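You operate a simulated robot arm through the tools that you are given. There is no shell and no other tool.

You run a simulated robot arm. Do the job below in one go: nothing can be reset, and whatever is moved stays where it is left.

Task
Test foam block Lot F-52 and put it in the tray for its grade.
Fine: tester slide plate in, crank to Test till the display gives the grade, crank back to Up, slide out again. Where these are worked on the way, their far stop is far enough and under half their travel is too little: tester slide plate.

Only the result counts: the job must be done as asked and must still hold three seconds after the hand-in. Knocking over, shifting, dropping, spilling or breaking anything else fails it.

Robot
A 7-joint arm with a two-finger parallel gripper, fixed in place. Base frame: the origin is at the foot of the arm, x ahead of it, y to its left, z up. Lengths are in mm, angles in rad, forces in N, time in s.
With the tool pointing down near the work surface it reaches from about 440 to 920 mm from the base axis. Its first joint turns from -2.496 to 2.496 rad. Payload 3 kg.
The tool frame sits at the grasp point between the pads (the TCP): z along the fingers, y along the line on which they close. The tips reach 30 mm beyond it. The gripper opens to 94 mm. The fingers are 28 mm wide and 10 mm thick; the gripper's body (50 by 96 mm) begins 55 mm behind the TCP.
Orientation is that of the tool frame in the base frame, as a unit quaternion [x, y, z, w]. With the fingers straight down and closing along the base's y, the tool's x points along the base's -x, its y along +y and its z along -z.

Tools
- The arm moves only by the tool jog_arm. Its arguments are lists of equal length, an entry for each row: "hand": the gripper command, from -1 (shut) to 1 (fully open), values between in proportion; "delta_pos": the shift along the tool's x, y, z in units of 25 mm (1.0 is 25 mm), a list of three; "delta_rot": the turn, a rotation vector about the tool's x, y, z in units of 5 degrees (1.0 is 5 degrees), a list of three. In form: {"hand": [hand, ...], "delta_pos": [[dx, dy, dz], ...], "delta_rot": [[rx, ry, rz], ...]}. A call has 1 to 20 rows; each row shifts and turns the commanded pose from where the row before left it, along the tool's axes as they then stand. A call with a number of a shift or a turn outside -1 to 1 is refused whole. Each row takes 0.2 s and may step no farther than 50 mm and 0.15 rad from the row before; otherwise, or with a gripper value out of range, the whole call is refused. Where a pose cannot be reached the arm comes as near as it can. A force on the tool above 60 N (or 10 N above the force at the start of the call, whichever is more), or a blocked arm, ends the call early, and 0.2 s more pass. Each finger travels about 72 mm/s and halts on what it meets, pressing with about 43 N; the grip force reading is that of the motor and also rises with nothing between the fingers. The clock runs only during rows and for 0.2 s after the last one: add rows that do not move to give the fingers time. The reply holds the time, the measured pose of the TCP, the force on the tool along the base axes, the opening and the grip force, in the units named above and with some noise, with the torque about the TCP (base axes, N m) and any sound that the robot's microphone picked up.
- Cameras (640 x 400 px; columns grow to the right, rows downward): "scene" is fixed at [219.8, 513.6, 1551.3]; the picture's right is [-0.74, -0.67, 0.00], its down [-0.50, 0.55, -0.67] and it looks along [0.45, -0.50, -0.74] (base axes); focal length 270 px, centre (320, 200). "wrist" rides on the gripper at [76, 14, -102] in the tool frame; the picture's right is [-0.18, 0.98, 0.00], its down [-0.75, -0.14, -0.64] and it looks along [-0.63, -0.12, 0.77] (tool axes); focal length 243 px, centre (320, 200). There is no depth. A picture from a camera that has moved, and an enlarged one, comes with that camera's place and axes in the base frame and with its lens. The place of the scene camera against the robot may be out by one fixed shift of up to 18 mm in any direction.
- snapshot(camera): a new picture of that camera. It takes no simulated time.
- zoom(camera, box): a new picture of the part [left, top, right, bottom] of that camera's present view, enlarged. It takes no simulated time.
- close_job(): hands the job in; it is judged then, once.

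Places have to be worked out from the pictures, the camera data and where the tool is seen. Open the gripper and draw the arm clear of the work before you hand the job in, unless the task says otherwise.

The tools are called after "Emit:" by a JSON object that holds its "fn" and its "kwargs". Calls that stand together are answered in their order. jog_arm: Moves the arm, as the interface text tells. Its arguments: {"type":"object","properties":{"hand":{"type":"array"},"delta_pos":{"type":"array"},"delta_rot":{"type":"array"}},"required":["hand","delta_pos","delta_rot"]} The other tools are called the same way: snapshot (camera) takes a picture; zoom (camera, box) takes an enlarged picture of a part of a camera's view; close_job () hands the job in.

At the start:

```text
time_s: 0.0
position: [604.3, 18.6, 1223.4]
tool_rot: [0.0, 1.0, -0.001, -0.001]
wrist_force: [-0.5, 0.9, 0.8]
wrist_torque: [-0.01, 0.0, 0.01]
width: 93.9
gripper_force: 0.2
```

scene: 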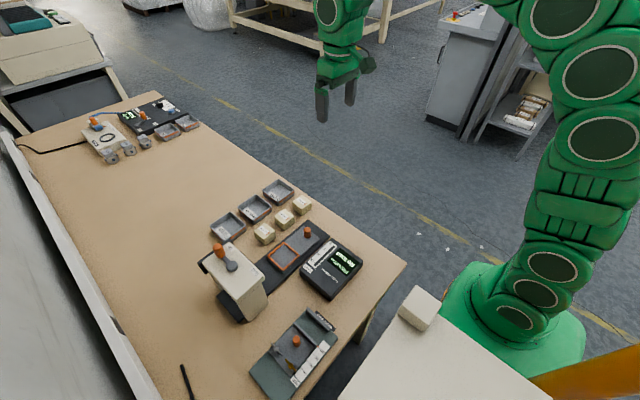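
wrist: 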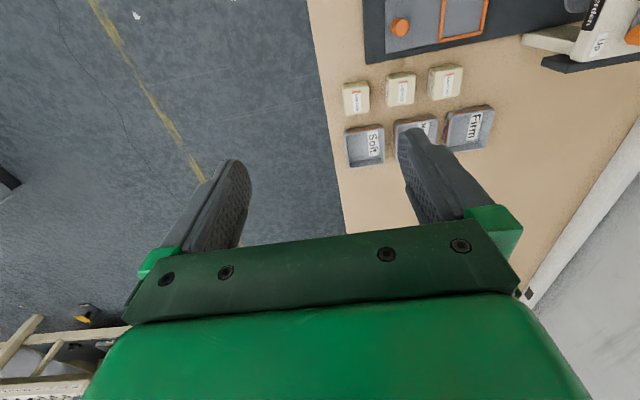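

I start by looking closely at the work area: blocks, trays, tester, slide plate and display.

Emit:
{"fn": "zoom", "kwargs": {"camera": "scene", "box": [190, 170, 370, 330]}}

Emit:
{"fn": "zoom", "kwargs": {"camera": "wrist", "box": [320, 0, 640, 200]}}

Emit:
{"fn": "zoom", "kwargs": {"camera": "scene", "box": [250, 180, 330, 250]}}

Emit:
{"fn": "zoom", "kwargs": {"camera": "scene", "box": [70, 80, 210, 180]}}

Emit:
{"fn": "zoom", "kwargs": {"camera": "scene", "box": [240, 300, 350, 400]}}

```text
2.50 times, centred on (280, 250) of scene
camera zoom: at [219.8, 513.6, 1551.3], right [-0.74, -0.67, 0.0], down [-0.5, 0.55, -0.67], along [0.45, -0.5, -0.74], focal length 675 px, centre (420, 75)
```

zoom: 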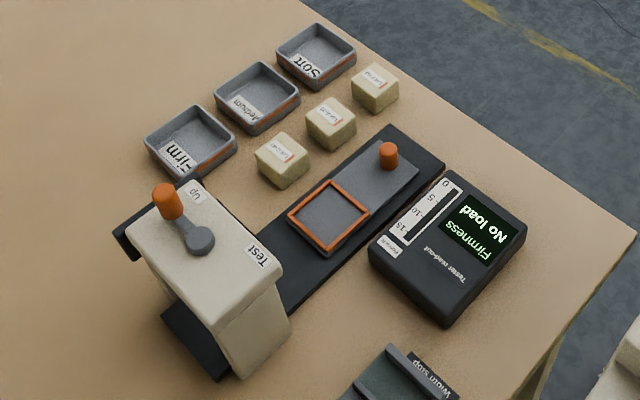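

```text
2.00 times, centred on (480, 100) of wrist
camera zoom: at [526.8, 32.0, 1326.4], right [0.18, 0.98, 0.0], down [0.75, -0.14, 0.64], along [0.63, -0.12, -0.77], focal length 485 px, centre (0, 400)
```

zoom: 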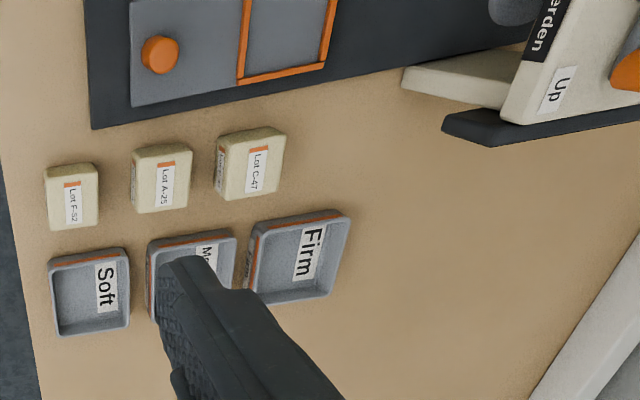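

```text
5.71 times, centred on (290, 215) of scene
camera zoom: at [219.8, 513.6, 1551.3], right [-0.74, -0.67, 0.0], down [-0.5, 0.55, -0.67], along [0.45, -0.5, -0.74], focal length 1544 px, centre (491, 114)
```

zoom: 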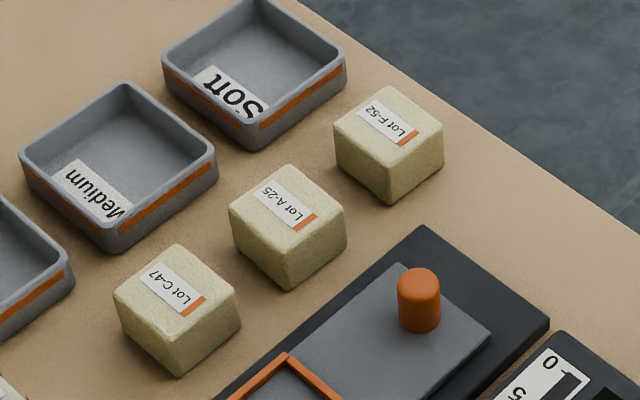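

```text
4.00 times, centred on (140, 130) of scene
camera zoom: at [219.8, 513.6, 1551.3], right [-0.74, -0.67, 0.0], down [-0.5, 0.55, -0.67], along [0.45, -0.5, -0.74], focal length 1080 px, centre (1040, 480)
```

zoom: 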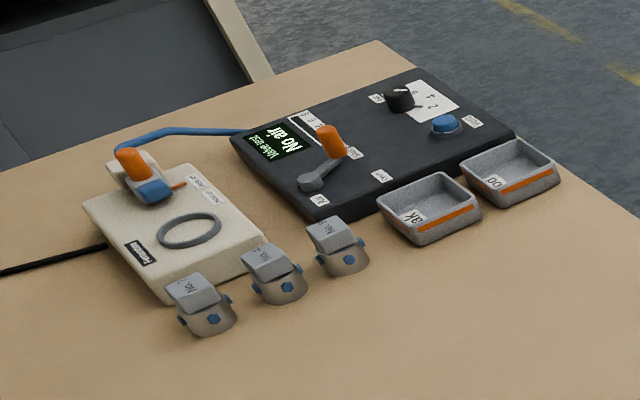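

```text
4.00 times, centred on (295, 350) of scene
camera zoom: at [219.8, 513.6, 1551.3], right [-0.74, -0.67, 0.0], down [-0.5, 0.55, -0.67], along [0.45, -0.5, -0.74], focal length 1080 px, centre (420, -400)
```

zoom: 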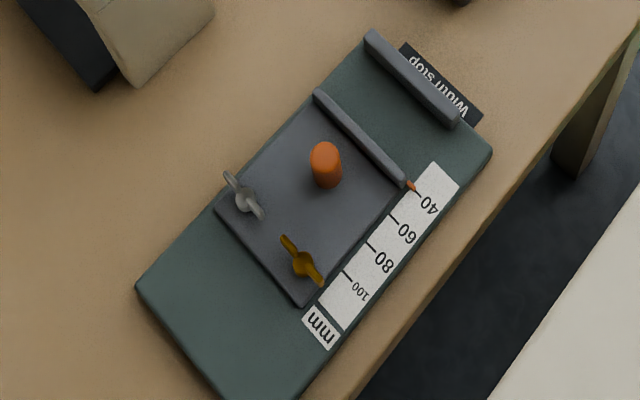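

The fingers point straight down. The F-52 block is nearest the table edge. I lower the arm partway over free space to get a second wrist view, so I can triangulate the bench height.

Emit:
{"fn": "jog_arm", "kwargs": {"hand": [1, 1, 1, 1, 1, 1], "delta_pos": [[0, 0.5, 1], [0, 0.5, 1], [0, 0.5, 1], [0, 0.5, 1], [0, 0, 1], [0, 0, 1]], "delta_rot": [[0, 0, 0], [0, 0, 0], [0, 0, 0], [0, 0, 0], [0, 0, 0], [0, 0, 0]]}}

Emit:
{"fn": "snapshot", "kwargs": {"camera": "wrist"}}

Emit:
{"fn": "snapshot", "kwargs": {"camera": "scene"}}

```text
time_s: 1.4
position: [604.3, 65.9, 1072.7]
tool_rot: [0.0, 1.0, 0.001, 0.0]
wrist_force: [-1.2, -0.7, -1.3]
wrist_torque: [0.02, 0.01, 0.01]
width: 94.2
gripper_force: 0.1
```

```text
taken
camera wrist: at [526.5, 80.5, 1176.9], right [0.18, 0.98, 0.0], down [0.75, -0.14, 0.64], along [0.63, -0.12, -0.77], focal length 243 px, centre (320, 200)
```

wrist: 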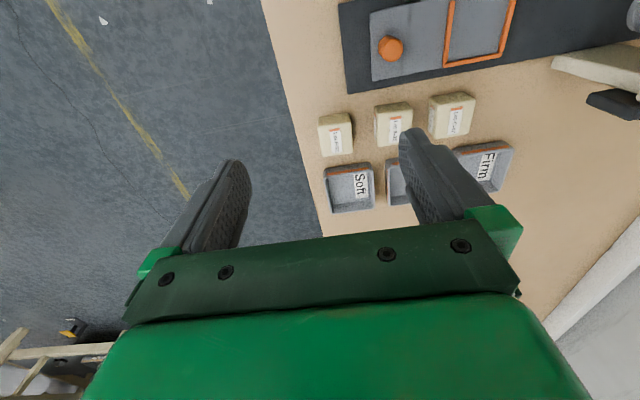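

```text
taken
```

scene: 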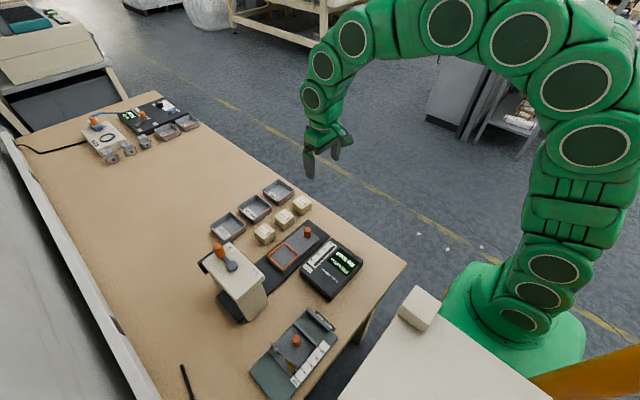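

From the two wrist views the block tops come out at about z 840, so the table is near z 800, and the knob is near (587, 154). I move back and left, a little higher, to view the tester and the display.

Emit:
{"fn": "jog_arm", "kwargs": {"hand": [1, 1, 1, 1, 1, 1, 1, 1], "delta_pos": [[0, 0, -1], [0, 0, -1], [1, 1, -1], [1, 1, 0], [1, 1, 0], [1, 1, 0], [1, 1, 0], [1, 1, 0]], "delta_rot": [[0, 0, 0], [0, 0, 0], [0, 0, 0], [0, 0, 0], [0, 0, 0], [0, 0, 0], [0, 0, 0], [0, 0, 0]]}}

Emit:
{"fn": "snapshot", "kwargs": {"camera": "wrist"}}

Emit:
{"fn": "zoom", "kwargs": {"camera": "wrist", "box": [320, 0, 640, 200]}}

Emit:
{"fn": "zoom", "kwargs": {"camera": "wrist", "box": [0, 0, 320, 200]}}

```text
time_s: 3.2
position: [452.2, 218.6, 1149.3]
tool_rot: [0.001, 1.0, 0.001, 0.0]
wrist_force: [0.3, 0.1, -0.9]
wrist_torque: [0.01, 0.0, 0.01]
width: 94.3
gripper_force: 0.0
```

```text
taken
camera wrist: at [374.8, 232.7, 1252.8], right [0.18, 0.98, 0.0], down [0.75, -0.14, 0.64], along [0.63, -0.12, -0.77], focal length 243 px, centre (320, 200)
```

wrist: 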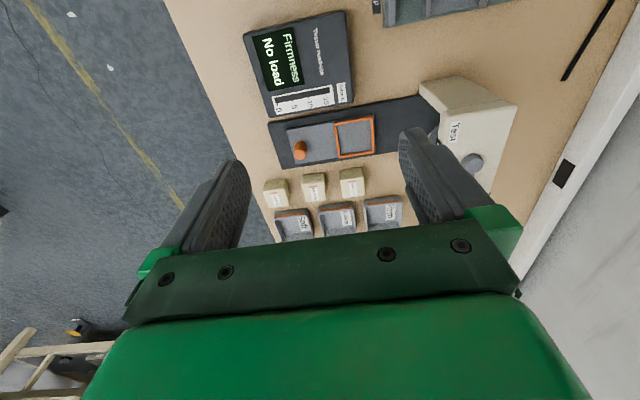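

```text
2.00 times, centred on (480, 100) of wrist
camera zoom: at [374.8, 232.7, 1252.8], right [0.18, 0.98, 0.0], down [0.75, -0.14, 0.64], along [0.63, -0.12, -0.77], focal length 485 px, centre (0, 400)
```

zoom: 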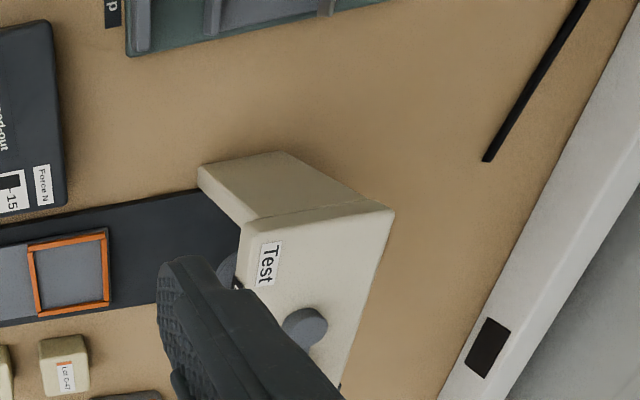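

```text
2.00 times, centred on (160, 100) of wrist
camera zoom: at [374.8, 232.7, 1252.8], right [0.18, 0.98, 0.0], down [0.75, -0.14, 0.64], along [0.63, -0.12, -0.77], focal length 485 px, centre (640, 400)
```

zoom: 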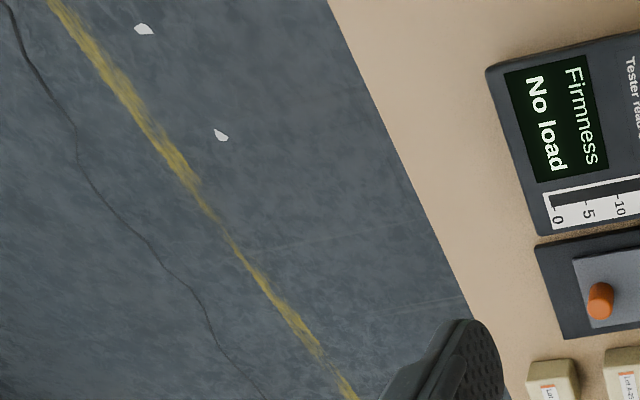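

The gripper hides the crank here, so I shift 150 mm left to see the tester head straight on.

Emit:
{"fn": "jog_arm", "kwargs": {"hand": [1, 1, 1, 1, 1, 1], "delta_pos": [[0, 1, 0], [0, 1, 0], [0, 1, 0], [0, 1, 0], [0, 1, 0], [0, 1, 0]], "delta_rot": [[0, 0, 0], [0, 0, 0], [0, 0, 0], [0, 0, 0], [0, 0, 0], [0, 0, 0]]}}

Emit:
{"fn": "snapshot", "kwargs": {"camera": "wrist"}}

Emit:
{"fn": "zoom", "kwargs": {"camera": "wrist", "box": [240, 80, 480, 230]}}

Emit:
{"fn": "zoom", "kwargs": {"camera": "scene", "box": [190, 220, 310, 330]}}

```text
time_s: 4.6
position: [455.1, 369.9, 1145.9]
tool_rot: [0.0, 1.0, 0.0, 0.0]
wrist_force: [-1.0, -0.1, 0.6]
wrist_torque: [-0.01, 0.04, -0.02]
width: 94.0
gripper_force: 0.1
```

```text
taken
camera wrist: at [377.6, 383.9, 1249.1], right [0.18, 0.98, 0.0], down [0.75, -0.14, 0.64], along [0.63, -0.12, -0.77], focal length 243 px, centre (320, 200)
```

wrist: 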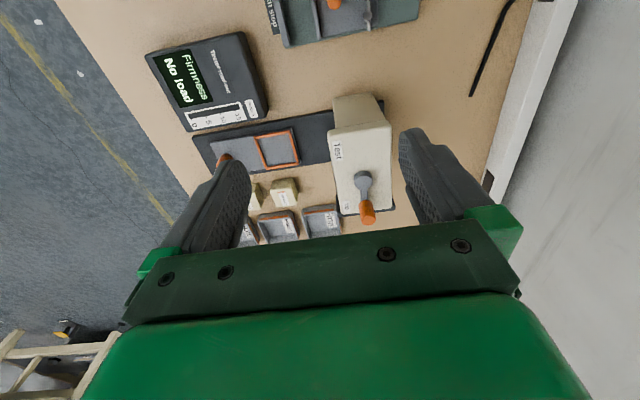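

```text
2.67 times, centred on (360, 155) of wrist
camera zoom: at [377.6, 383.9, 1249.1], right [0.18, 0.98, 0.0], down [0.75, -0.14, 0.64], along [0.63, -0.12, -0.77], focal length 647 px, centre (213, 320)
```

zoom: 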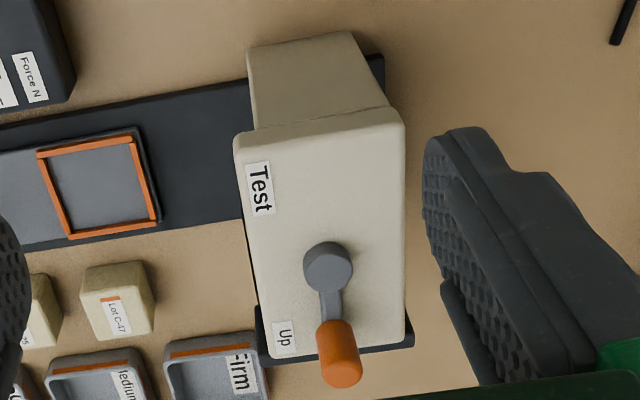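

```text
3.64 times, centred on (250, 275) of scene
camera zoom: at [219.8, 513.6, 1551.3], right [-0.74, -0.67, 0.0], down [-0.5, 0.55, -0.67], along [0.45, -0.5, -0.74], focal length 982 px, centre (574, -73)
```

zoom: 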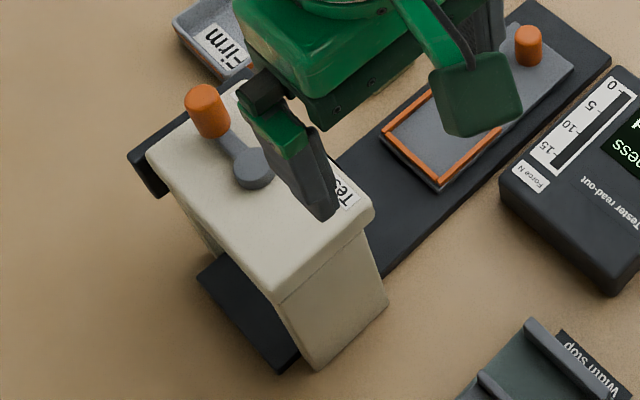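

The crank pivot triangulates to about (586, 408, 963) and its orange peg to about (622, 408). At Up the lever points along +x. Next I fly high over to block F-52 and descend for a close look.

Emit:
{"fn": "jog_arm", "kwargs": {"hand": [1, 1, 1, 1, 1, 1, 1, 1, 1, 1, 1, 1, 1, 1, 1, 1, 1, 1], "delta_pos": [[-0.75, -1, 0], [-0.75, -1, 0], [-0.75, -1, 0], [-0.75, -1, 0], [-0.75, -1, 0], [-0.75, -1, 0], [-0.75, -1, 0], [-0.75, -1, 0], [-0.75, -1, 0], [-0.75, -1, 0], [-0.75, -1, 0], [-0.75, -0.8, 0], [0, 0, 1], [0, 0, 1], [0, 0, 1], [0, 0, 1], [0, 0, 1], [0, 0, 1]], "delta_rot": [[0, 0, 0], [0, 0, 0], [0, 0, 0], [0, 0, 0], [0, 0, 0], [0, 0, 0], [0, 0, 0], [0, 0, 0], [0, 0, 0], [0, 0, 0], [0, 0, 0], [0, 0, 0], [0, 0, 0], [0, 0, 0], [0, 0, 0], [0, 0, 0], [0, 0, 0], [0, 0, 0]]}}

Emit:
{"fn": "snapshot", "kwargs": {"camera": "wrist"}}

Emit:
{"fn": "snapshot", "kwargs": {"camera": "scene"}}

```text
time_s: 8.4
position: [679.0, 75.2, 1000.4]
tool_rot: [0.001, 1.0, 0.0, 0.0]
wrist_force: [0.2, 1.3, -0.2]
wrist_torque: [0.03, 0.02, -0.02]
width: 94.1
gripper_force: 0.2
```

```text
taken
camera wrist: at [602.2, 89.3, 1101.9], right [0.18, 0.98, 0.0], down [0.75, -0.14, 0.64], along [0.63, -0.12, -0.77], focal length 243 px, centre (320, 200)
```

wrist: 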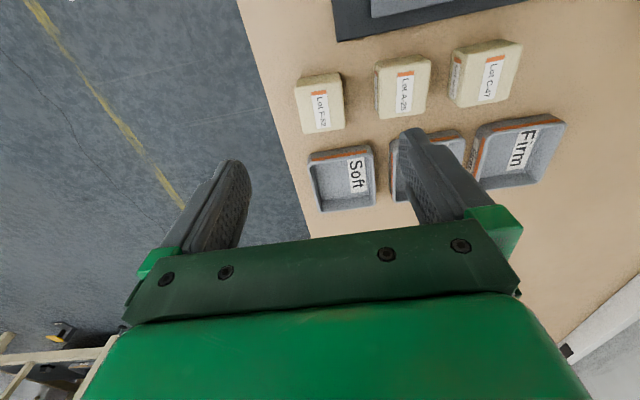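

```text
taken
```

scene: 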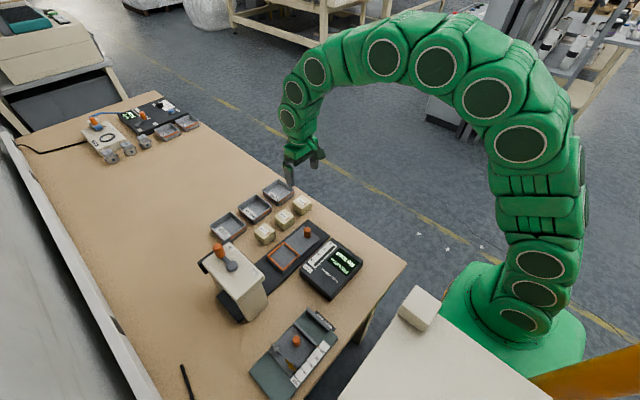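

I zoom into the wrist view to measure the block corners and the trays.

Emit:
{"fn": "zoom", "kwargs": {"camera": "wrist", "box": [280, 50, 440, 150]}}

Emit:
{"fn": "zoom", "kwargs": {"camera": "wrist", "box": [300, 30, 620, 230]}}

```text
4.00 times, centred on (360, 100) of wrist
camera zoom: at [602.2, 89.3, 1101.9], right [0.18, 0.98, 0.0], down [0.75, -0.14, 0.64], along [0.63, -0.12, -0.77], focal length 970 px, centre (160, 600)
```

zoom: 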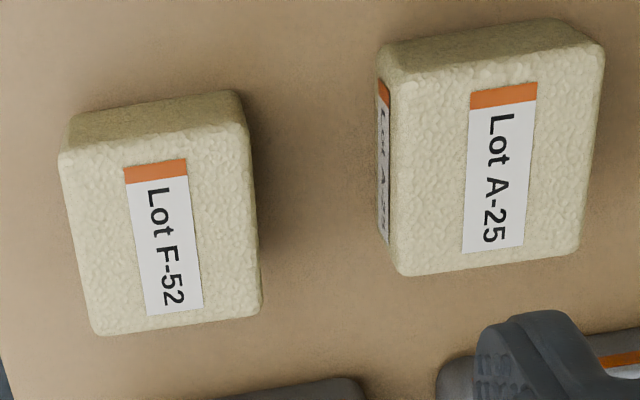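

```text
2.00 times, centred on (460, 130) of wrist
camera zoom: at [602.2, 89.3, 1101.9], right [0.18, 0.98, 0.0], down [0.75, -0.14, 0.64], along [0.63, -0.12, -0.77], focal length 485 px, centre (40, 340)
```

zoom: 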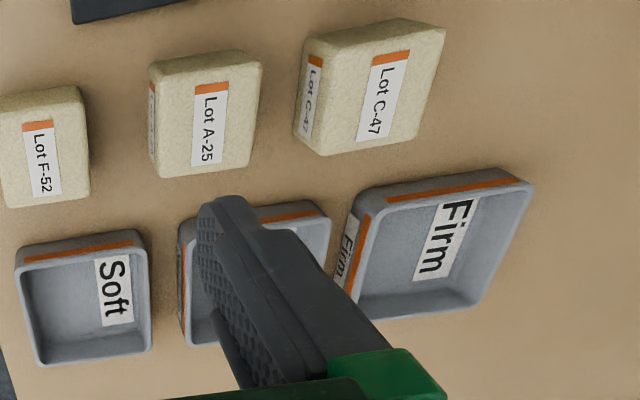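

F-52's top face is centred near (701, 73), about 52 mm wide and turned about -3°. I move above it, align the yaw and narrow the opening to about 80 mm, then drop to z≈900 for a closer check.

Emit:
{"fn": "jog_arm", "kwargs": {"hand": [0.7, 0.7, 0.7, 0.7, 0.7], "delta_pos": [[-0.87, -0.08, 0], [0, 0, 1], [0, 0, 1], [0, 0, 1], [0, 0, 1]], "delta_rot": [[0, 0, 0.6], [0, 0, 0], [0, 0, 0], [0, 0, 0], [0, 0, 0]]}}

Emit:
{"fn": "snapshot", "kwargs": {"camera": "wrist"}}

Emit:
{"fn": "zoom", "kwargs": {"camera": "scene", "box": [230, 130, 350, 250]}}

```text
time_s: 9.6
position: [701.3, 72.9, 897.6]
tool_rot: [0.026, 1.0, -0.001, -0.001]
wrist_force: [-0.8, -0.8, 0.4]
wrist_torque: [0.01, 0.02, 0.0]
width: 79.7
gripper_force: 0.0
```

```text
taken
camera wrist: at [624.3, 91.0, 1000.0], right [0.24, 0.97, 0.0], down [0.75, -0.18, 0.64], along [0.62, -0.15, -0.77], focal length 243 px, centre (320, 200)
```

wrist: 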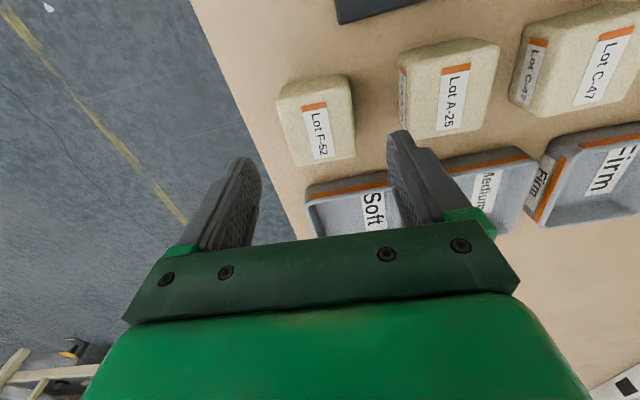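

```text
3.33 times, centred on (290, 190) of scene
camera zoom: at [219.8, 513.6, 1551.3], right [-0.74, -0.67, 0.0], down [-0.5, 0.55, -0.67], along [0.45, -0.5, -0.74], focal length 900 px, centre (420, 233)
```

zoom: 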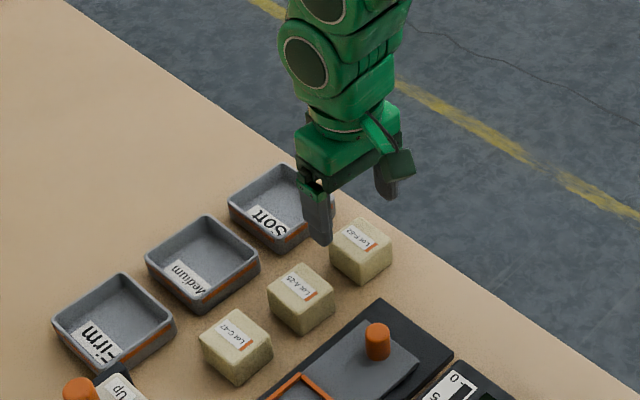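

F-52's top is at z≈823, 50 mm wide, centred near (697, 73), and the table is about z 775. I descend to TCP z≈815, keeping the tips above the table, and check before gripping.

Emit:
{"fn": "jog_arm", "kwargs": {"hand": [0.7, 0.7, 0.7, 0.7, 0.7, 0.7], "delta_pos": [[0.18, 0, 0.8], [0, 0, 0.8], [0, 0, 0.7], [0, 0, 0.5], [0, 0, 0.4], [0, 0, 0]], "delta_rot": [[0, 0, 0], [0, 0, 0], [0, 0, 0], [0, 0, 0], [0, 0, 0], [0, 0, 0]]}}

Emit:
{"fn": "snapshot", "kwargs": {"camera": "wrist"}}

Emit:
{"fn": "zoom", "kwargs": {"camera": "scene", "box": [250, 140, 350, 240]}}

```text
time_s: 10.7
position: [697.3, 73.6, 830.1]
tool_rot: [0.026, 1.0, 0.0, 0.003]
wrist_force: [-1.0, 0.3, 9.9]
wrist_torque: [-0.47, 0.19, -0.23]
width: 79.9
gripper_force: 0.4
stopped in row 5: the force on the tool passed its limit at 100 N (the readings are from after the stop); the commanded pose is now the measured one
```

```text
taken
camera wrist: at [620.3, 90.5, 932.9], right [0.24, 0.97, 0.0], down [0.74, -0.18, 0.65], along [0.63, -0.15, -0.76], focal length 243 px, centre (320, 200)
```

wrist: 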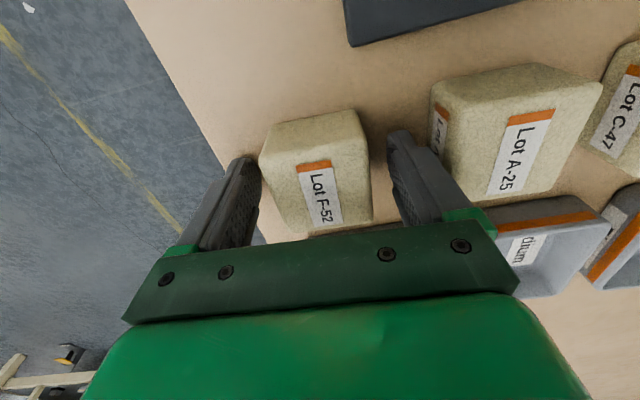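

```text
4.00 times, centred on (300, 190) of scene
camera zoom: at [219.8, 513.6, 1551.3], right [-0.74, -0.67, 0.0], down [-0.5, 0.55, -0.67], along [0.45, -0.5, -0.74], focal length 1080 px, centre (400, 240)
```

zoom: 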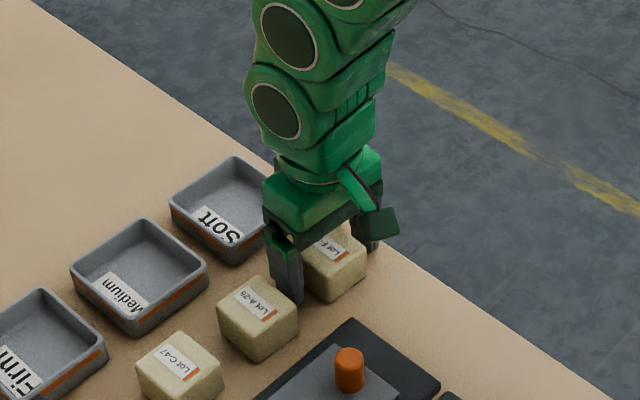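

The tips touched the table at z≈800, so the table is at z≈800 and the block is roughly 35–40 mm tall, with its centre near x 692. I lift 5 mm, back off 5 mm in x and close on the block.

Emit:
{"fn": "jog_arm", "kwargs": {"hand": [0.7, 0.7, -1, -1, -1, -1], "delta_pos": [[0, 0, -0.2], [0.2, 0, 0], [0, 0, 0], [0, 0, 0], [0, 0, 0], [0, 0, 0]], "delta_rot": [[0, 0, 0], [0, 0, 0], [0, 0, 0], [0, 0, 0], [0, 0, 0], [0, 0, 0]]}}

Emit:
{"fn": "snapshot", "kwargs": {"camera": "wrist"}}

```text
time_s: 12.1
position: [692.1, 72.4, 833.6]
tool_rot: [0.027, 1.0, 0.0, 0.001]
wrist_force: [0.2, -0.6, 2.8]
wrist_torque: [0.03, -0.05, -0.02]
width: 52.5
gripper_force: 42.6
```

```text
taken
camera wrist: at [615.9, 90.0, 936.3], right [0.24, 0.97, 0.0], down [0.74, -0.18, 0.64], along [0.63, -0.15, -0.77], focal length 243 px, centre (320, 200)
```

wrist: 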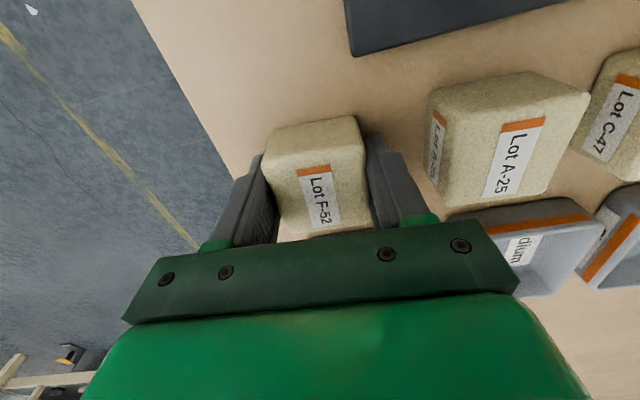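

The block is gripped at 52.5 mm with a steady 42.6 N. I lift it straight up, return the yaw to square, and carry it towards the slide plate frame (about (589, 260)) for a closer look.

Emit:
{"fn": "jog_arm", "kwargs": {"hand": [-1, -1, -1, -1, -1, -1, -1, -1, -1, -1, -1, -1, -1, -1], "delta_pos": [[0, 0, -0.5], [0, 0, -1], [0, 0, -1], [0, 0, -1], [0, 0, -1], [0, 0, -0.6], [0, 0, 0], [0.75, 0.95, 0], [0.75, 0.95, 0], [0.75, 0.95, 0], [0.75, 0.95, 0], [0.75, 0.95, 0], [0.75, 0.95, 0], [0.75, 0.95, 0]], "delta_rot": [[0, 0, 0], [0, 0, 0], [0, 0, 0], [0, 0, 0], [0, 0, 0], [0, 0, 0], [0, 0, -0.6], [0, 0, 0], [0, 0, 0], [0, 0, 0], [0, 0, 0], [0, 0, 0], [0, 0, 0], [0, 0, 0]]}}

Emit:
{"fn": "snapshot", "kwargs": {"camera": "wrist"}}

Emit:
{"fn": "zoom", "kwargs": {"camera": "scene", "box": [200, 160, 360, 320]}}

```text
time_s: 15.1
position: [559.2, 237.3, 964.2]
tool_rot: [0.0, 1.0, 0.0, 0.001]
wrist_force: [0.5, -0.2, -0.5]
wrist_torque: [-0.02, 0.02, 0.01]
width: 52.5
gripper_force: 42.8
```

```text
taken
camera wrist: at [481.6, 251.8, 1066.3], right [0.18, 0.98, 0.0], down [0.75, -0.14, 0.64], along [0.63, -0.12, -0.76], focal length 243 px, centre (320, 200)
```

wrist: 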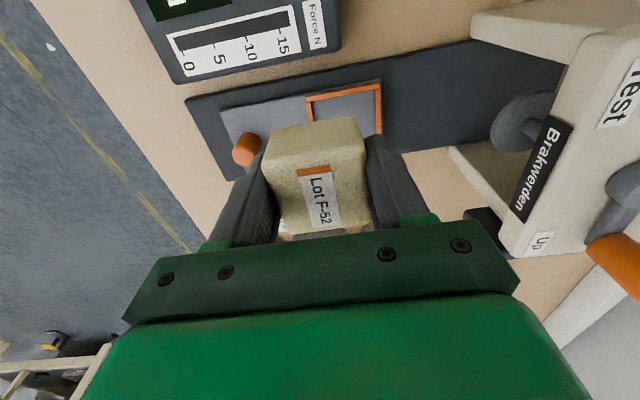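

```text
2.50 times, centred on (280, 240) of scene
camera zoom: at [219.8, 513.6, 1551.3], right [-0.74, -0.67, 0.0], down [-0.5, 0.55, -0.67], along [0.45, -0.5, -0.74], focal length 675 px, centre (420, 100)
```

zoom: 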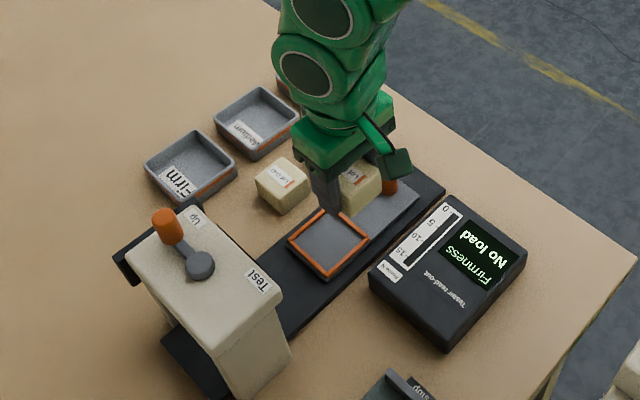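

The block partly hides the frame in this view, so I zoom in on the visible frame edges to measure them.

Emit:
{"fn": "zoom", "kwargs": {"camera": "wrist", "box": [200, 60, 420, 200]}}

Emit:
{"fn": "zoom", "kwargs": {"camera": "scene", "box": [260, 210, 340, 280]}}

Emit:
{"fn": "zoom", "kwargs": {"camera": "wrist", "box": [420, 0, 640, 280]}}

```text
2.86 times, centred on (310, 130) of wrist
camera zoom: at [481.6, 251.8, 1066.3], right [0.18, 0.98, 0.0], down [0.75, -0.14, 0.64], along [0.63, -0.12, -0.76], focal length 693 px, centre (349, 400)
```

zoom: 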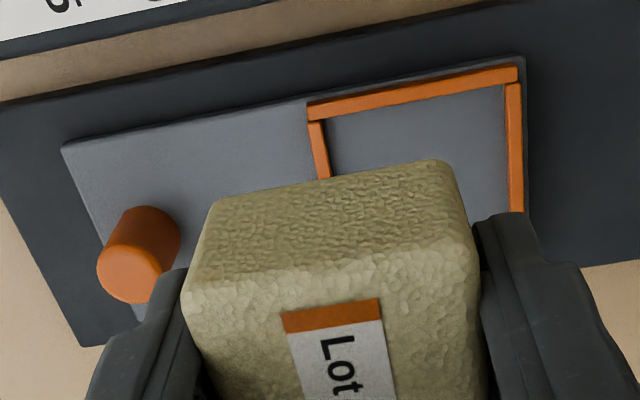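

```text
5.71 times, centred on (300, 245) of scene
camera zoom: at [219.8, 513.6, 1551.3], right [-0.74, -0.67, 0.0], down [-0.5, 0.55, -0.67], along [0.45, -0.5, -0.74], focal length 1544 px, centre (434, -57)
```

zoom: 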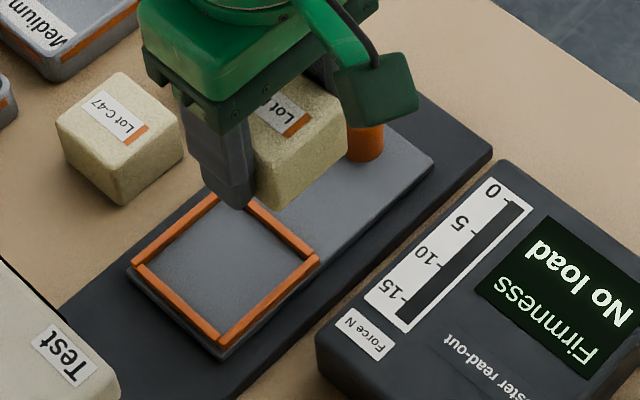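

```text
1.43 times, centred on (530, 140) of wrist
camera zoom: at [481.6, 251.8, 1066.3], right [0.18, 0.98, 0.0], down [0.75, -0.14, 0.64], along [0.63, -0.12, -0.76], focal length 347 px, centre (20, 286)
```

zoom: 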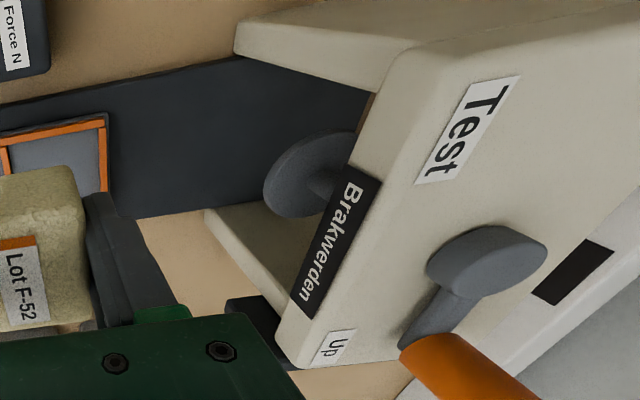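

The frame's inner opening runs about y 230–290 and x 557–617. The held block's centre is about 2 mm ahead of the TCP. I move to TCP (586.5, 260) and lower to z≈880 to check alignment.

Emit:
{"fn": "jog_arm", "kwargs": {"hand": [-1, -1, -1, -1, -1, -1, -1], "delta_pos": [[-0.55, 0.46, 0], [-0.54, 0.45, 0], [0, 0, 0.9], [0, 0, 0.9], [0, 0, 0.9], [0, 0, 0.6], [0, 0, 0]], "delta_rot": [[0, 0, 0], [0, 0, 0], [0, 0, 0], [0, 0, 0], [0, 0, 0], [0, 0, 0], [0, 0, 0]]}}

Emit:
{"fn": "snapshot", "kwargs": {"camera": "wrist"}}

Emit:
{"fn": "zoom", "kwargs": {"camera": "scene", "box": [250, 210, 330, 280]}}

Emit:
{"fn": "zoom", "kwargs": {"camera": "wrist", "box": [200, 60, 420, 260]}}

```text
time_s: 16.7
position: [586.4, 261.1, 880.1]
tool_rot: [0.0, 1.0, 0.0, 0.001]
wrist_force: [-0.1, -0.5, 0.1]
wrist_torque: [0.01, 0.0, 0.0]
width: 52.2
gripper_force: 43.0
```

```text
taken
camera wrist: at [509.1, 274.7, 982.9], right [0.18, 0.98, 0.0], down [0.75, -0.14, 0.64], along [0.63, -0.12, -0.77], focal length 243 px, centre (320, 200)
```

wrist: 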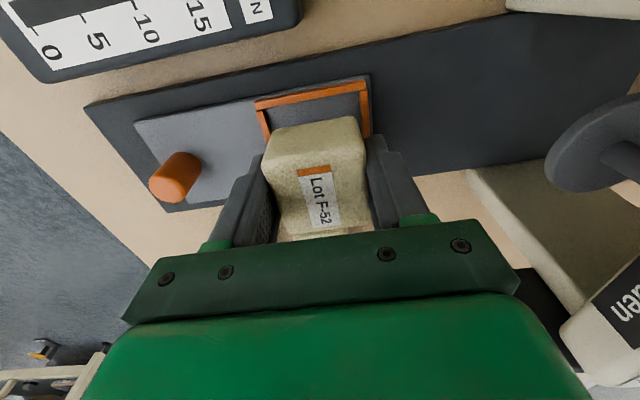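

```text
5.71 times, centred on (290, 245) of scene
camera zoom: at [219.8, 513.6, 1551.3], right [-0.74, -0.67, 0.0], down [-0.5, 0.55, -0.67], along [0.45, -0.5, -0.74], focal length 1544 px, centre (491, -57)
```

zoom: 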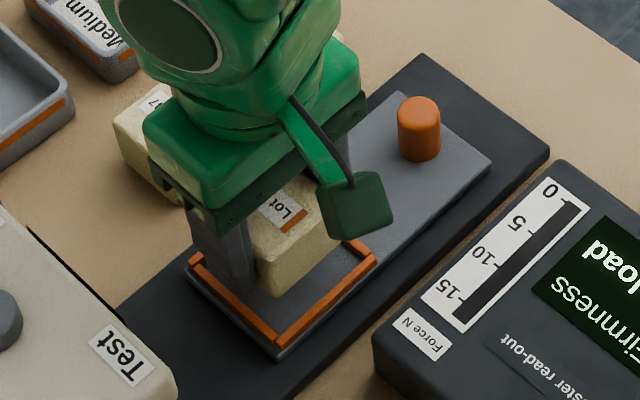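

```text
2.00 times, centred on (310, 160) of wrist
camera zoom: at [509.1, 274.7, 982.9], right [0.18, 0.98, 0.0], down [0.75, -0.14, 0.64], along [0.63, -0.12, -0.77], focal length 485 px, centre (340, 280)
```

zoom: 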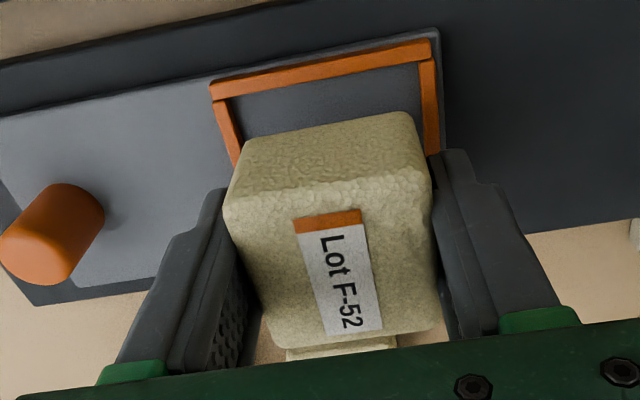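

The block sits centred in y over the frame, with about 3.5 mm clear at the near edge and a bit more at the far side. I shift +1.5 mm in x and lower gently towards the plate.

Emit:
{"fn": "jog_arm", "kwargs": {"hand": [-1, -1, -1, -1, -1], "delta_pos": [[-0.06, -0.02, 0], [0, 0, 0.4], [0, 0, 0.3], [0, 0, 0.16], [0, 0, 0]], "delta_rot": [[0, 0, 0], [0, 0, 0], [0, 0, 0], [0, 0, 0], [0, 0, 0]]}}

Emit:
{"fn": "zoom", "kwargs": {"camera": "scene", "box": [250, 210, 330, 280]}}

Emit:
{"fn": "zoom", "kwargs": {"camera": "wrist", "box": [200, 60, 420, 260]}}

```text
time_s: 17.9
position: [589.0, 262.1, 857.3]
tool_rot: [0.0, 1.0, 0.0, 0.002]
wrist_force: [-0.4, 0.0, 0.5]
wrist_torque: [-0.01, -0.02, 0.0]
width: 52.3
gripper_force: 43.4
```

```text
5.71 times, centred on (290, 245) of scene
camera zoom: at [219.8, 513.6, 1551.3], right [-0.74, -0.67, 0.0], down [-0.5, 0.55, -0.67], along [0.45, -0.5, -0.74], focal length 1544 px, centre (491, -57)
```

zoom: 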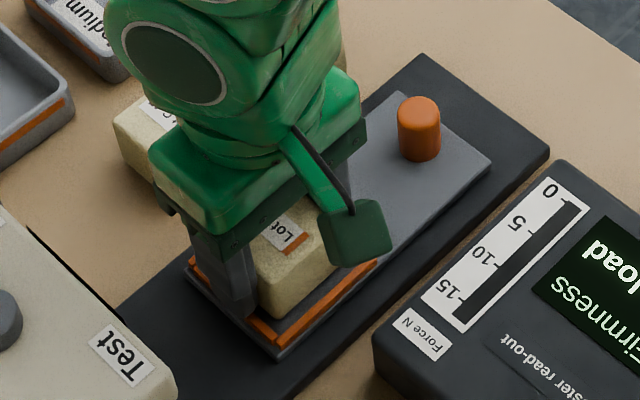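

```text
2.00 times, centred on (310, 160) of wrist
camera zoom: at [510.4, 275.2, 960.4], right [0.18, 0.98, 0.0], down [0.75, -0.14, 0.64], along [0.63, -0.12, -0.77], focal length 485 px, centre (340, 280)
```

zoom: 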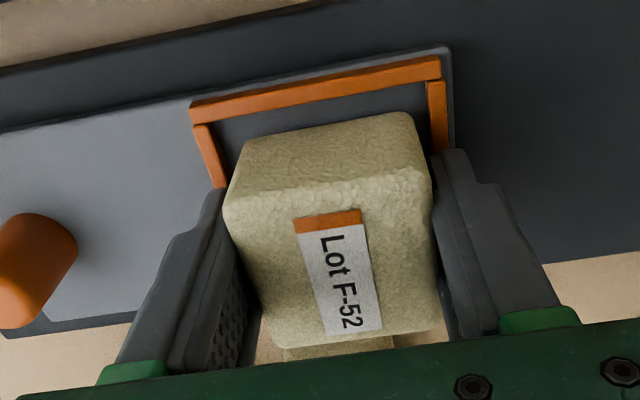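

The clearances look good on every side. I continue down in small steps and watch for contact.

Emit:
{"fn": "jog_arm", "kwargs": {"hand": [-1, -1, -1, -1], "delta_pos": [[0, -0.03, 0.06], [0, 0, 0.06], [0, 0, 0.06], [0, 0, 0]], "delta_rot": [[0, 0, 0], [0, 0, 0], [0, 0, 0], [0, 0, 0]]}}

```text
time_s: 18.6
position: [588.1, 261.7, 857.1]
tool_rot: [0.0, 1.0, 0.001, 0.003]
wrist_force: [-11.3, -0.6, 25.8]
wrist_torque: [-0.28, 0.55, -0.04]
width: 52.4
gripper_force: 42.8
stopped in row 3: the force on the tool passed its limit at 67 N (the readings are from after the stop); the commanded pose is now the measured one
```

Contact came at TCP z≈857 with a slight -x push. I look closely before doing anything else.

Emit:
{"fn": "zoom", "kwargs": {"camera": "wrist", "box": [200, 60, 420, 260]}}

Emit:
{"fn": "zoom", "kwargs": {"camera": "scene", "box": [260, 220, 310, 270]}}

```text
2.00 times, centred on (310, 160) of wrist
camera zoom: at [510.4, 275.0, 959.6], right [0.18, 0.98, 0.0], down [0.75, -0.14, 0.65], along [0.63, -0.12, -0.76], focal length 485 px, centre (340, 280)
```

zoom: 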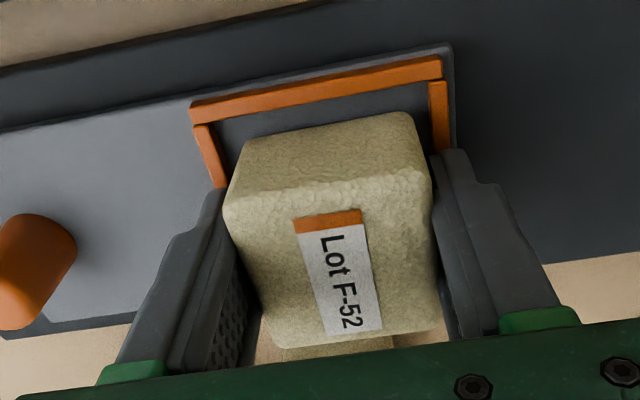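

```text
8.00 times, centred on (285, 245) of scene
camera zoom: at [219.8, 513.6, 1551.3], right [-0.74, -0.67, 0.0], down [-0.5, 0.55, -0.67], along [0.45, -0.5, -0.74], focal length 2161 px, centre (600, -160)
```

zoom: 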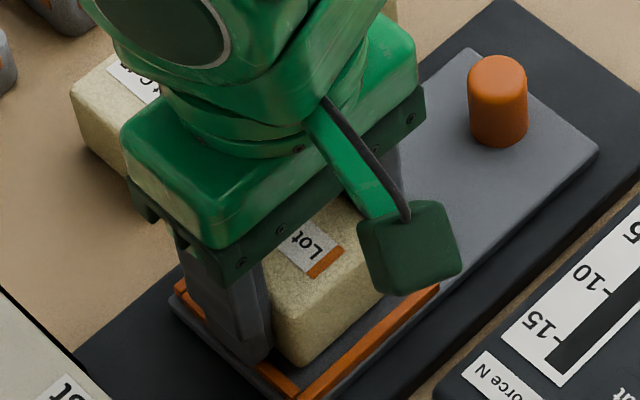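

The fingertips appear to be resting on the frame's side strips, with the block bottom about 3.6 mm below them, inside the frame. I ease up slightly and open the fingers to let the block settle.

Emit:
{"fn": "jog_arm", "kwargs": {"hand": [-1, 0.3, 0.5, 0.5, 0.5], "delta_pos": [[0, 0, -0.03], [0, 0, 0], [0, 0, 0], [0, 0, 0], [0, 0, 0]], "delta_rot": [[0, 0, 0], [0, 0, 0], [0, 0, 0], [0, 0, 0], [0, 0, 0]]}}

Emit:
{"fn": "snapshot", "kwargs": {"camera": "wrist"}}

Emit:
{"fn": "zoom", "kwargs": {"camera": "scene", "box": [260, 220, 310, 270]}}

```text
time_s: 19.8
position: [587.5, 261.6, 856.5]
tool_rot: [0.0, 1.0, 0.001, 0.002]
wrist_force: [-0.1, 0.2, -0.3]
wrist_torque: [0.02, -0.04, -0.03]
width: 70.3
gripper_force: 0.1
```

```text
taken
camera wrist: at [510.5, 275.1, 960.0], right [0.18, 0.98, 0.0], down [0.75, -0.14, 0.64], along [0.63, -0.12, -0.76], focal length 243 px, centre (320, 200)
```

wrist: 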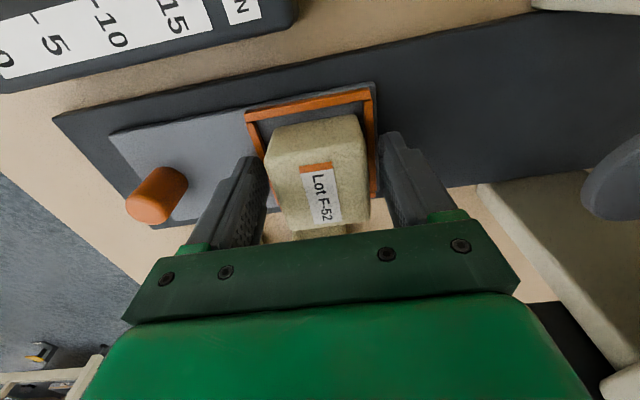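

```text
8.00 times, centred on (285, 245) of scene
camera zoom: at [219.8, 513.6, 1551.3], right [-0.74, -0.67, 0.0], down [-0.5, 0.55, -0.67], along [0.45, -0.5, -0.74], focal length 2161 px, centre (600, -160)
```

zoom: 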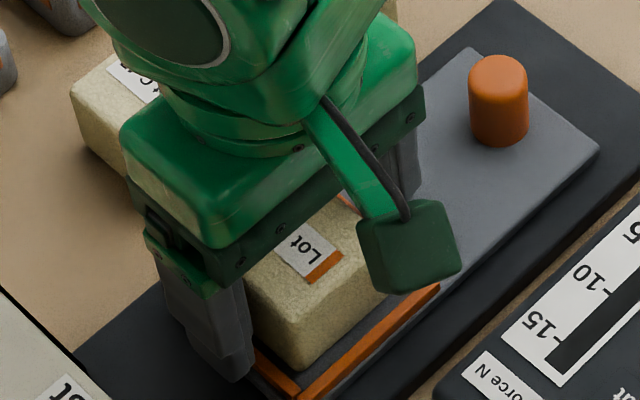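

The block is released and looks seated inside the frame. I raise the gripper clear and take a clean look.

Emit:
{"fn": "jog_arm", "kwargs": {"hand": [0.5, 0.5, 0.5, 0.5, 0.5, 0.5, 0.5], "delta_pos": [[0, 0, -0.4], [0, 0, -0.8], [0, 0, -1], [0, 0, -1], [0, 0, -1], [1, 0, -0.8], [1, 0, 0]], "delta_rot": [[0, 0, 0], [0, 0, 0], [0, 0, 0], [0, 0, 0], [0, 0, 0], [0, 0, 0], [0, 0, 0]]}}

Emit:
{"fn": "snapshot", "kwargs": {"camera": "wrist"}}

Emit:
{"fn": "zoom", "kwargs": {"camera": "wrist", "box": [200, 40, 420, 180]}}

Emit:
{"fn": "zoom", "kwargs": {"camera": "scene", "box": [240, 200, 340, 290]}}

```text
time_s: 21.4
position: [537.4, 261.6, 985.0]
tool_rot: [0.0, 1.0, 0.001, 0.002]
wrist_force: [-0.6, 0.5, 0.3]
wrist_torque: [-0.02, 0.01, 0.03]
width: 70.6
gripper_force: 0.0
```

```text
taken
camera wrist: at [460.0, 274.4, 1088.6], right [0.18, 0.98, 0.0], down [0.75, -0.14, 0.64], along [0.63, -0.12, -0.76], focal length 243 px, centre (320, 200)
```

wrist: 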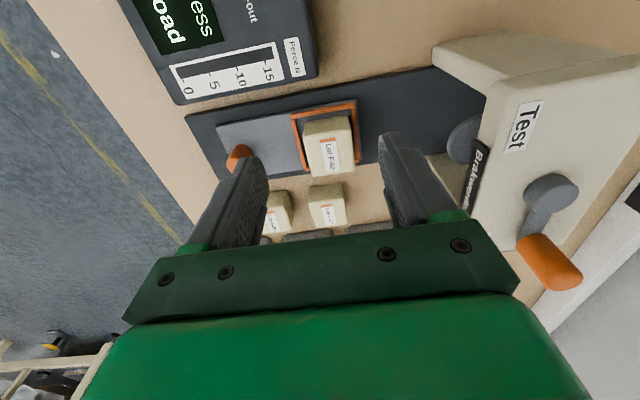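

```text
2.86 times, centred on (310, 110) of wrist
camera zoom: at [460.0, 274.4, 1088.6], right [0.18, 0.98, 0.0], down [0.75, -0.14, 0.64], along [0.63, -0.12, -0.76], focal length 693 px, centre (349, 457)
```

zoom: 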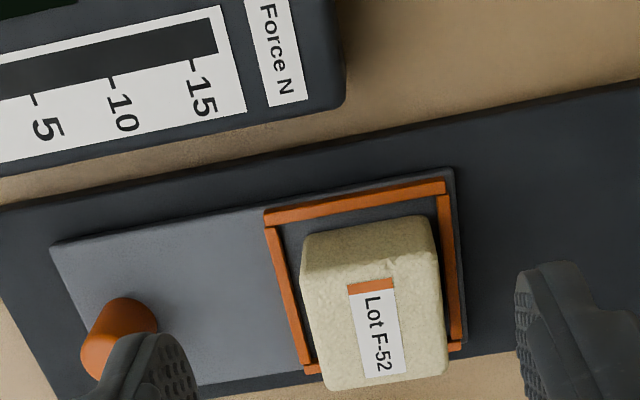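

```text
4.44 times, centred on (290, 245) of scene
camera zoom: at [219.8, 513.6, 1551.3], right [-0.74, -0.67, 0.0], down [-0.5, 0.55, -0.67], along [0.45, -0.5, -0.74], focal length 1200 px, centre (453, 0)
```

zoom: 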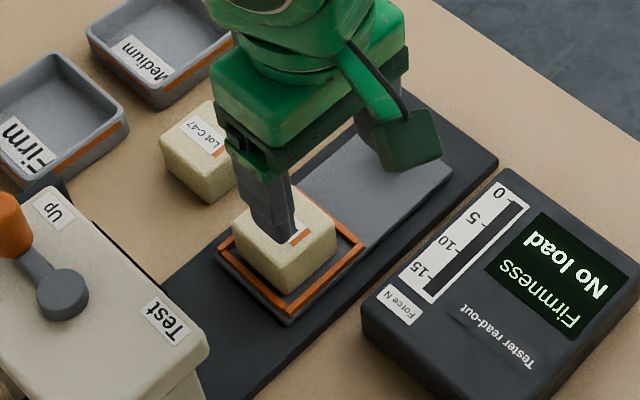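

The block sits level inside the frame. The knob is at about (588, 155), top z≈848. I move above it and turn the gripper 90° so the fingers will close along x, with the camera on the -y side.

Emit:
{"fn": "jog_arm", "kwargs": {"hand": [0.3, 0.3, 0.3, 0.3, 0.3, 0.3, 0.3, 0.3, 0.3, 0.3, 0.3, 0.3, 0.3, 0.3, 0.3, 0.3, 0.3, 0.3, 0.3, 0.3], "delta_pos": [[-0.5, -1, 0], [-0.5, -1, 0], [-0.5, -1, 0], [-0.5, -1, 0], [0, -0.26, 0], [0, 0, 0], [0, 0, 0], [0, 0, 0], [0, 0, 0], [0, 0, 0], [0, 0, 0], [0, 0, 0], [0, 0, 0], [0, 0, 0], [0, 0, 0], [0, 0, 0], [0, 0, 0], [0, 0, 0], [0, 0, 0], [0, 0, 0]], "delta_rot": [[0, 0, 0], [0, 0, 0], [0, 0, 0], [0, 0, 0], [0, 0, 0], [0, 0, -1], [0, 0, -1], [0, 0, -1], [0, 0, -1], [0, 0, -1], [0, 0, -1], [0, 0, -1], [0, 0, -1], [0, 0, -1], [0, 0, -1], [0, 0, -1], [0, 0, -1], [0, 0, -1], [0, 0, -1], [0, 0, -1]]}}

Emit:
{"fn": "jog_arm", "kwargs": {"hand": [0.3, 0.3, 0.3, 0.3, 0.3], "delta_pos": [[0, 0, 0], [0, 0, 0], [0, 0, 0], [0, 0, 0.5], [0, 0, 0.5]], "delta_rot": [[0, 0, -1], [0, 0, -1], [0, 0, -1], [0, 0, 0], [0, 0, 0]]}}

Emit:
{"fn": "snapshot", "kwargs": {"camera": "wrist"}}

Emit:
{"fn": "snapshot", "kwargs": {"camera": "scene"}}

```text
time_s: 25.6
position: [588.2, 155.2, 981.3]
tool_rot: [-0.609, 0.793, -0.001, 0.002]
wrist_force: [-0.3, -0.3, 0.6]
wrist_torque: [0.01, -0.01, 0.02]
width: 61.0
gripper_force: 0.1
```

```text
time_s: 26.8
position: [589.3, 155.8, 956.7]
tool_rot: [-0.707, 0.707, -0.001, 0.002]
wrist_force: [0.4, 0.2, 0.1]
wrist_torque: [0.05, -0.02, 0.05]
width: 61.2
gripper_force: 0.0
```

```text
taken
camera wrist: at [573.4, 77.7, 1060.2], right [-0.98, 0.18, 0.0], down [0.14, 0.75, 0.64], along [0.12, 0.63, -0.76], focal length 243 px, centre (320, 200)
```

wrist: 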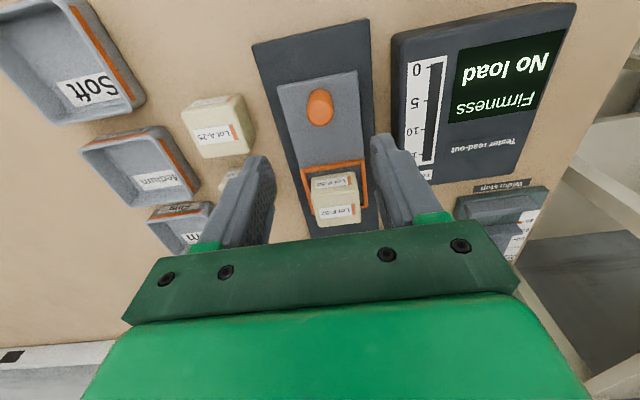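

```text
taken
```

scene: 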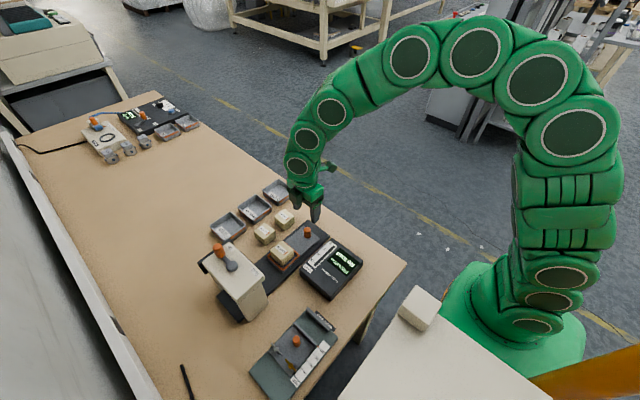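

The knob lies right under the TCP. I lower around it in two stages, stopping with the tips a little above the plate.

Emit:
{"fn": "jog_arm", "kwargs": {"hand": [0.3, 0.3, 0.3, 0.3, 0.3, 0.3], "delta_pos": [[0, 0, 0.9], [0, 0, 0.9], [0, 0, 0.9], [0, 0, 0.7], [0, 0, 0.35], [0, 0, 0]], "delta_rot": [[0, 0, 0], [0, 0, 0], [0, 0, 0], [0, 0, 0], [0, 0, 0], [0, 0, 0]]}}

Emit:
{"fn": "snapshot", "kwargs": {"camera": "wrist"}}

Emit:
{"fn": "zoom", "kwargs": {"camera": "scene", "box": [240, 180, 360, 290]}}

```text
time_s: 28.2
position: [586.2, 155.3, 863.1]
tool_rot: [-0.707, 0.707, -0.001, 0.002]
wrist_force: [-0.4, 0.2, -0.2]
wrist_torque: [-0.03, 0.03, -0.05]
width: 61.0
gripper_force: 0.0
```

```text
taken
camera wrist: at [571.1, 78.4, 966.6], right [-0.98, 0.18, 0.0], down [0.14, 0.75, 0.64], along [0.12, 0.63, -0.77], focal length 243 px, centre (320, 200)
```

wrist: 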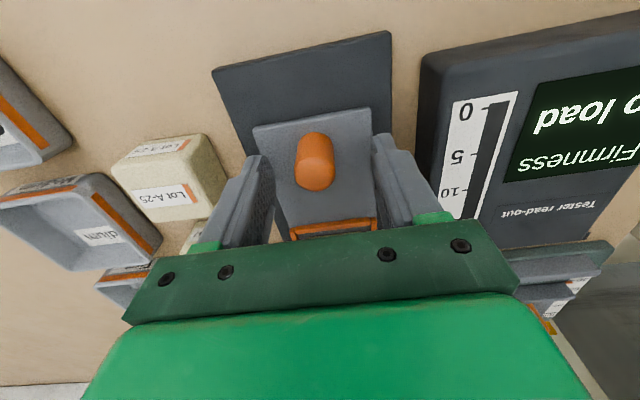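

```text
3.64 times, centred on (300, 235) of scene
camera zoom: at [219.8, 513.6, 1551.3], right [-0.74, -0.67, 0.0], down [-0.5, 0.55, -0.67], along [0.45, -0.5, -0.74], focal length 982 px, centre (393, 73)
```

zoom: 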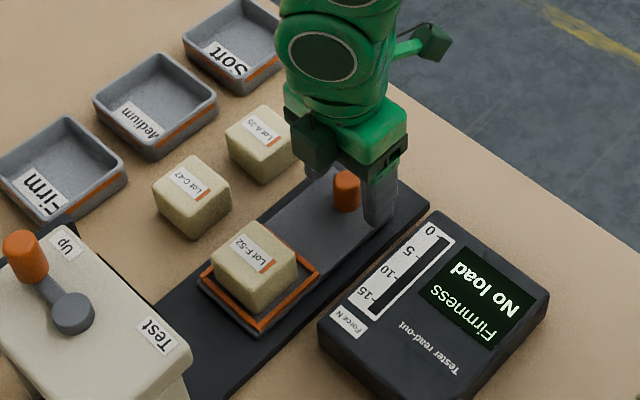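

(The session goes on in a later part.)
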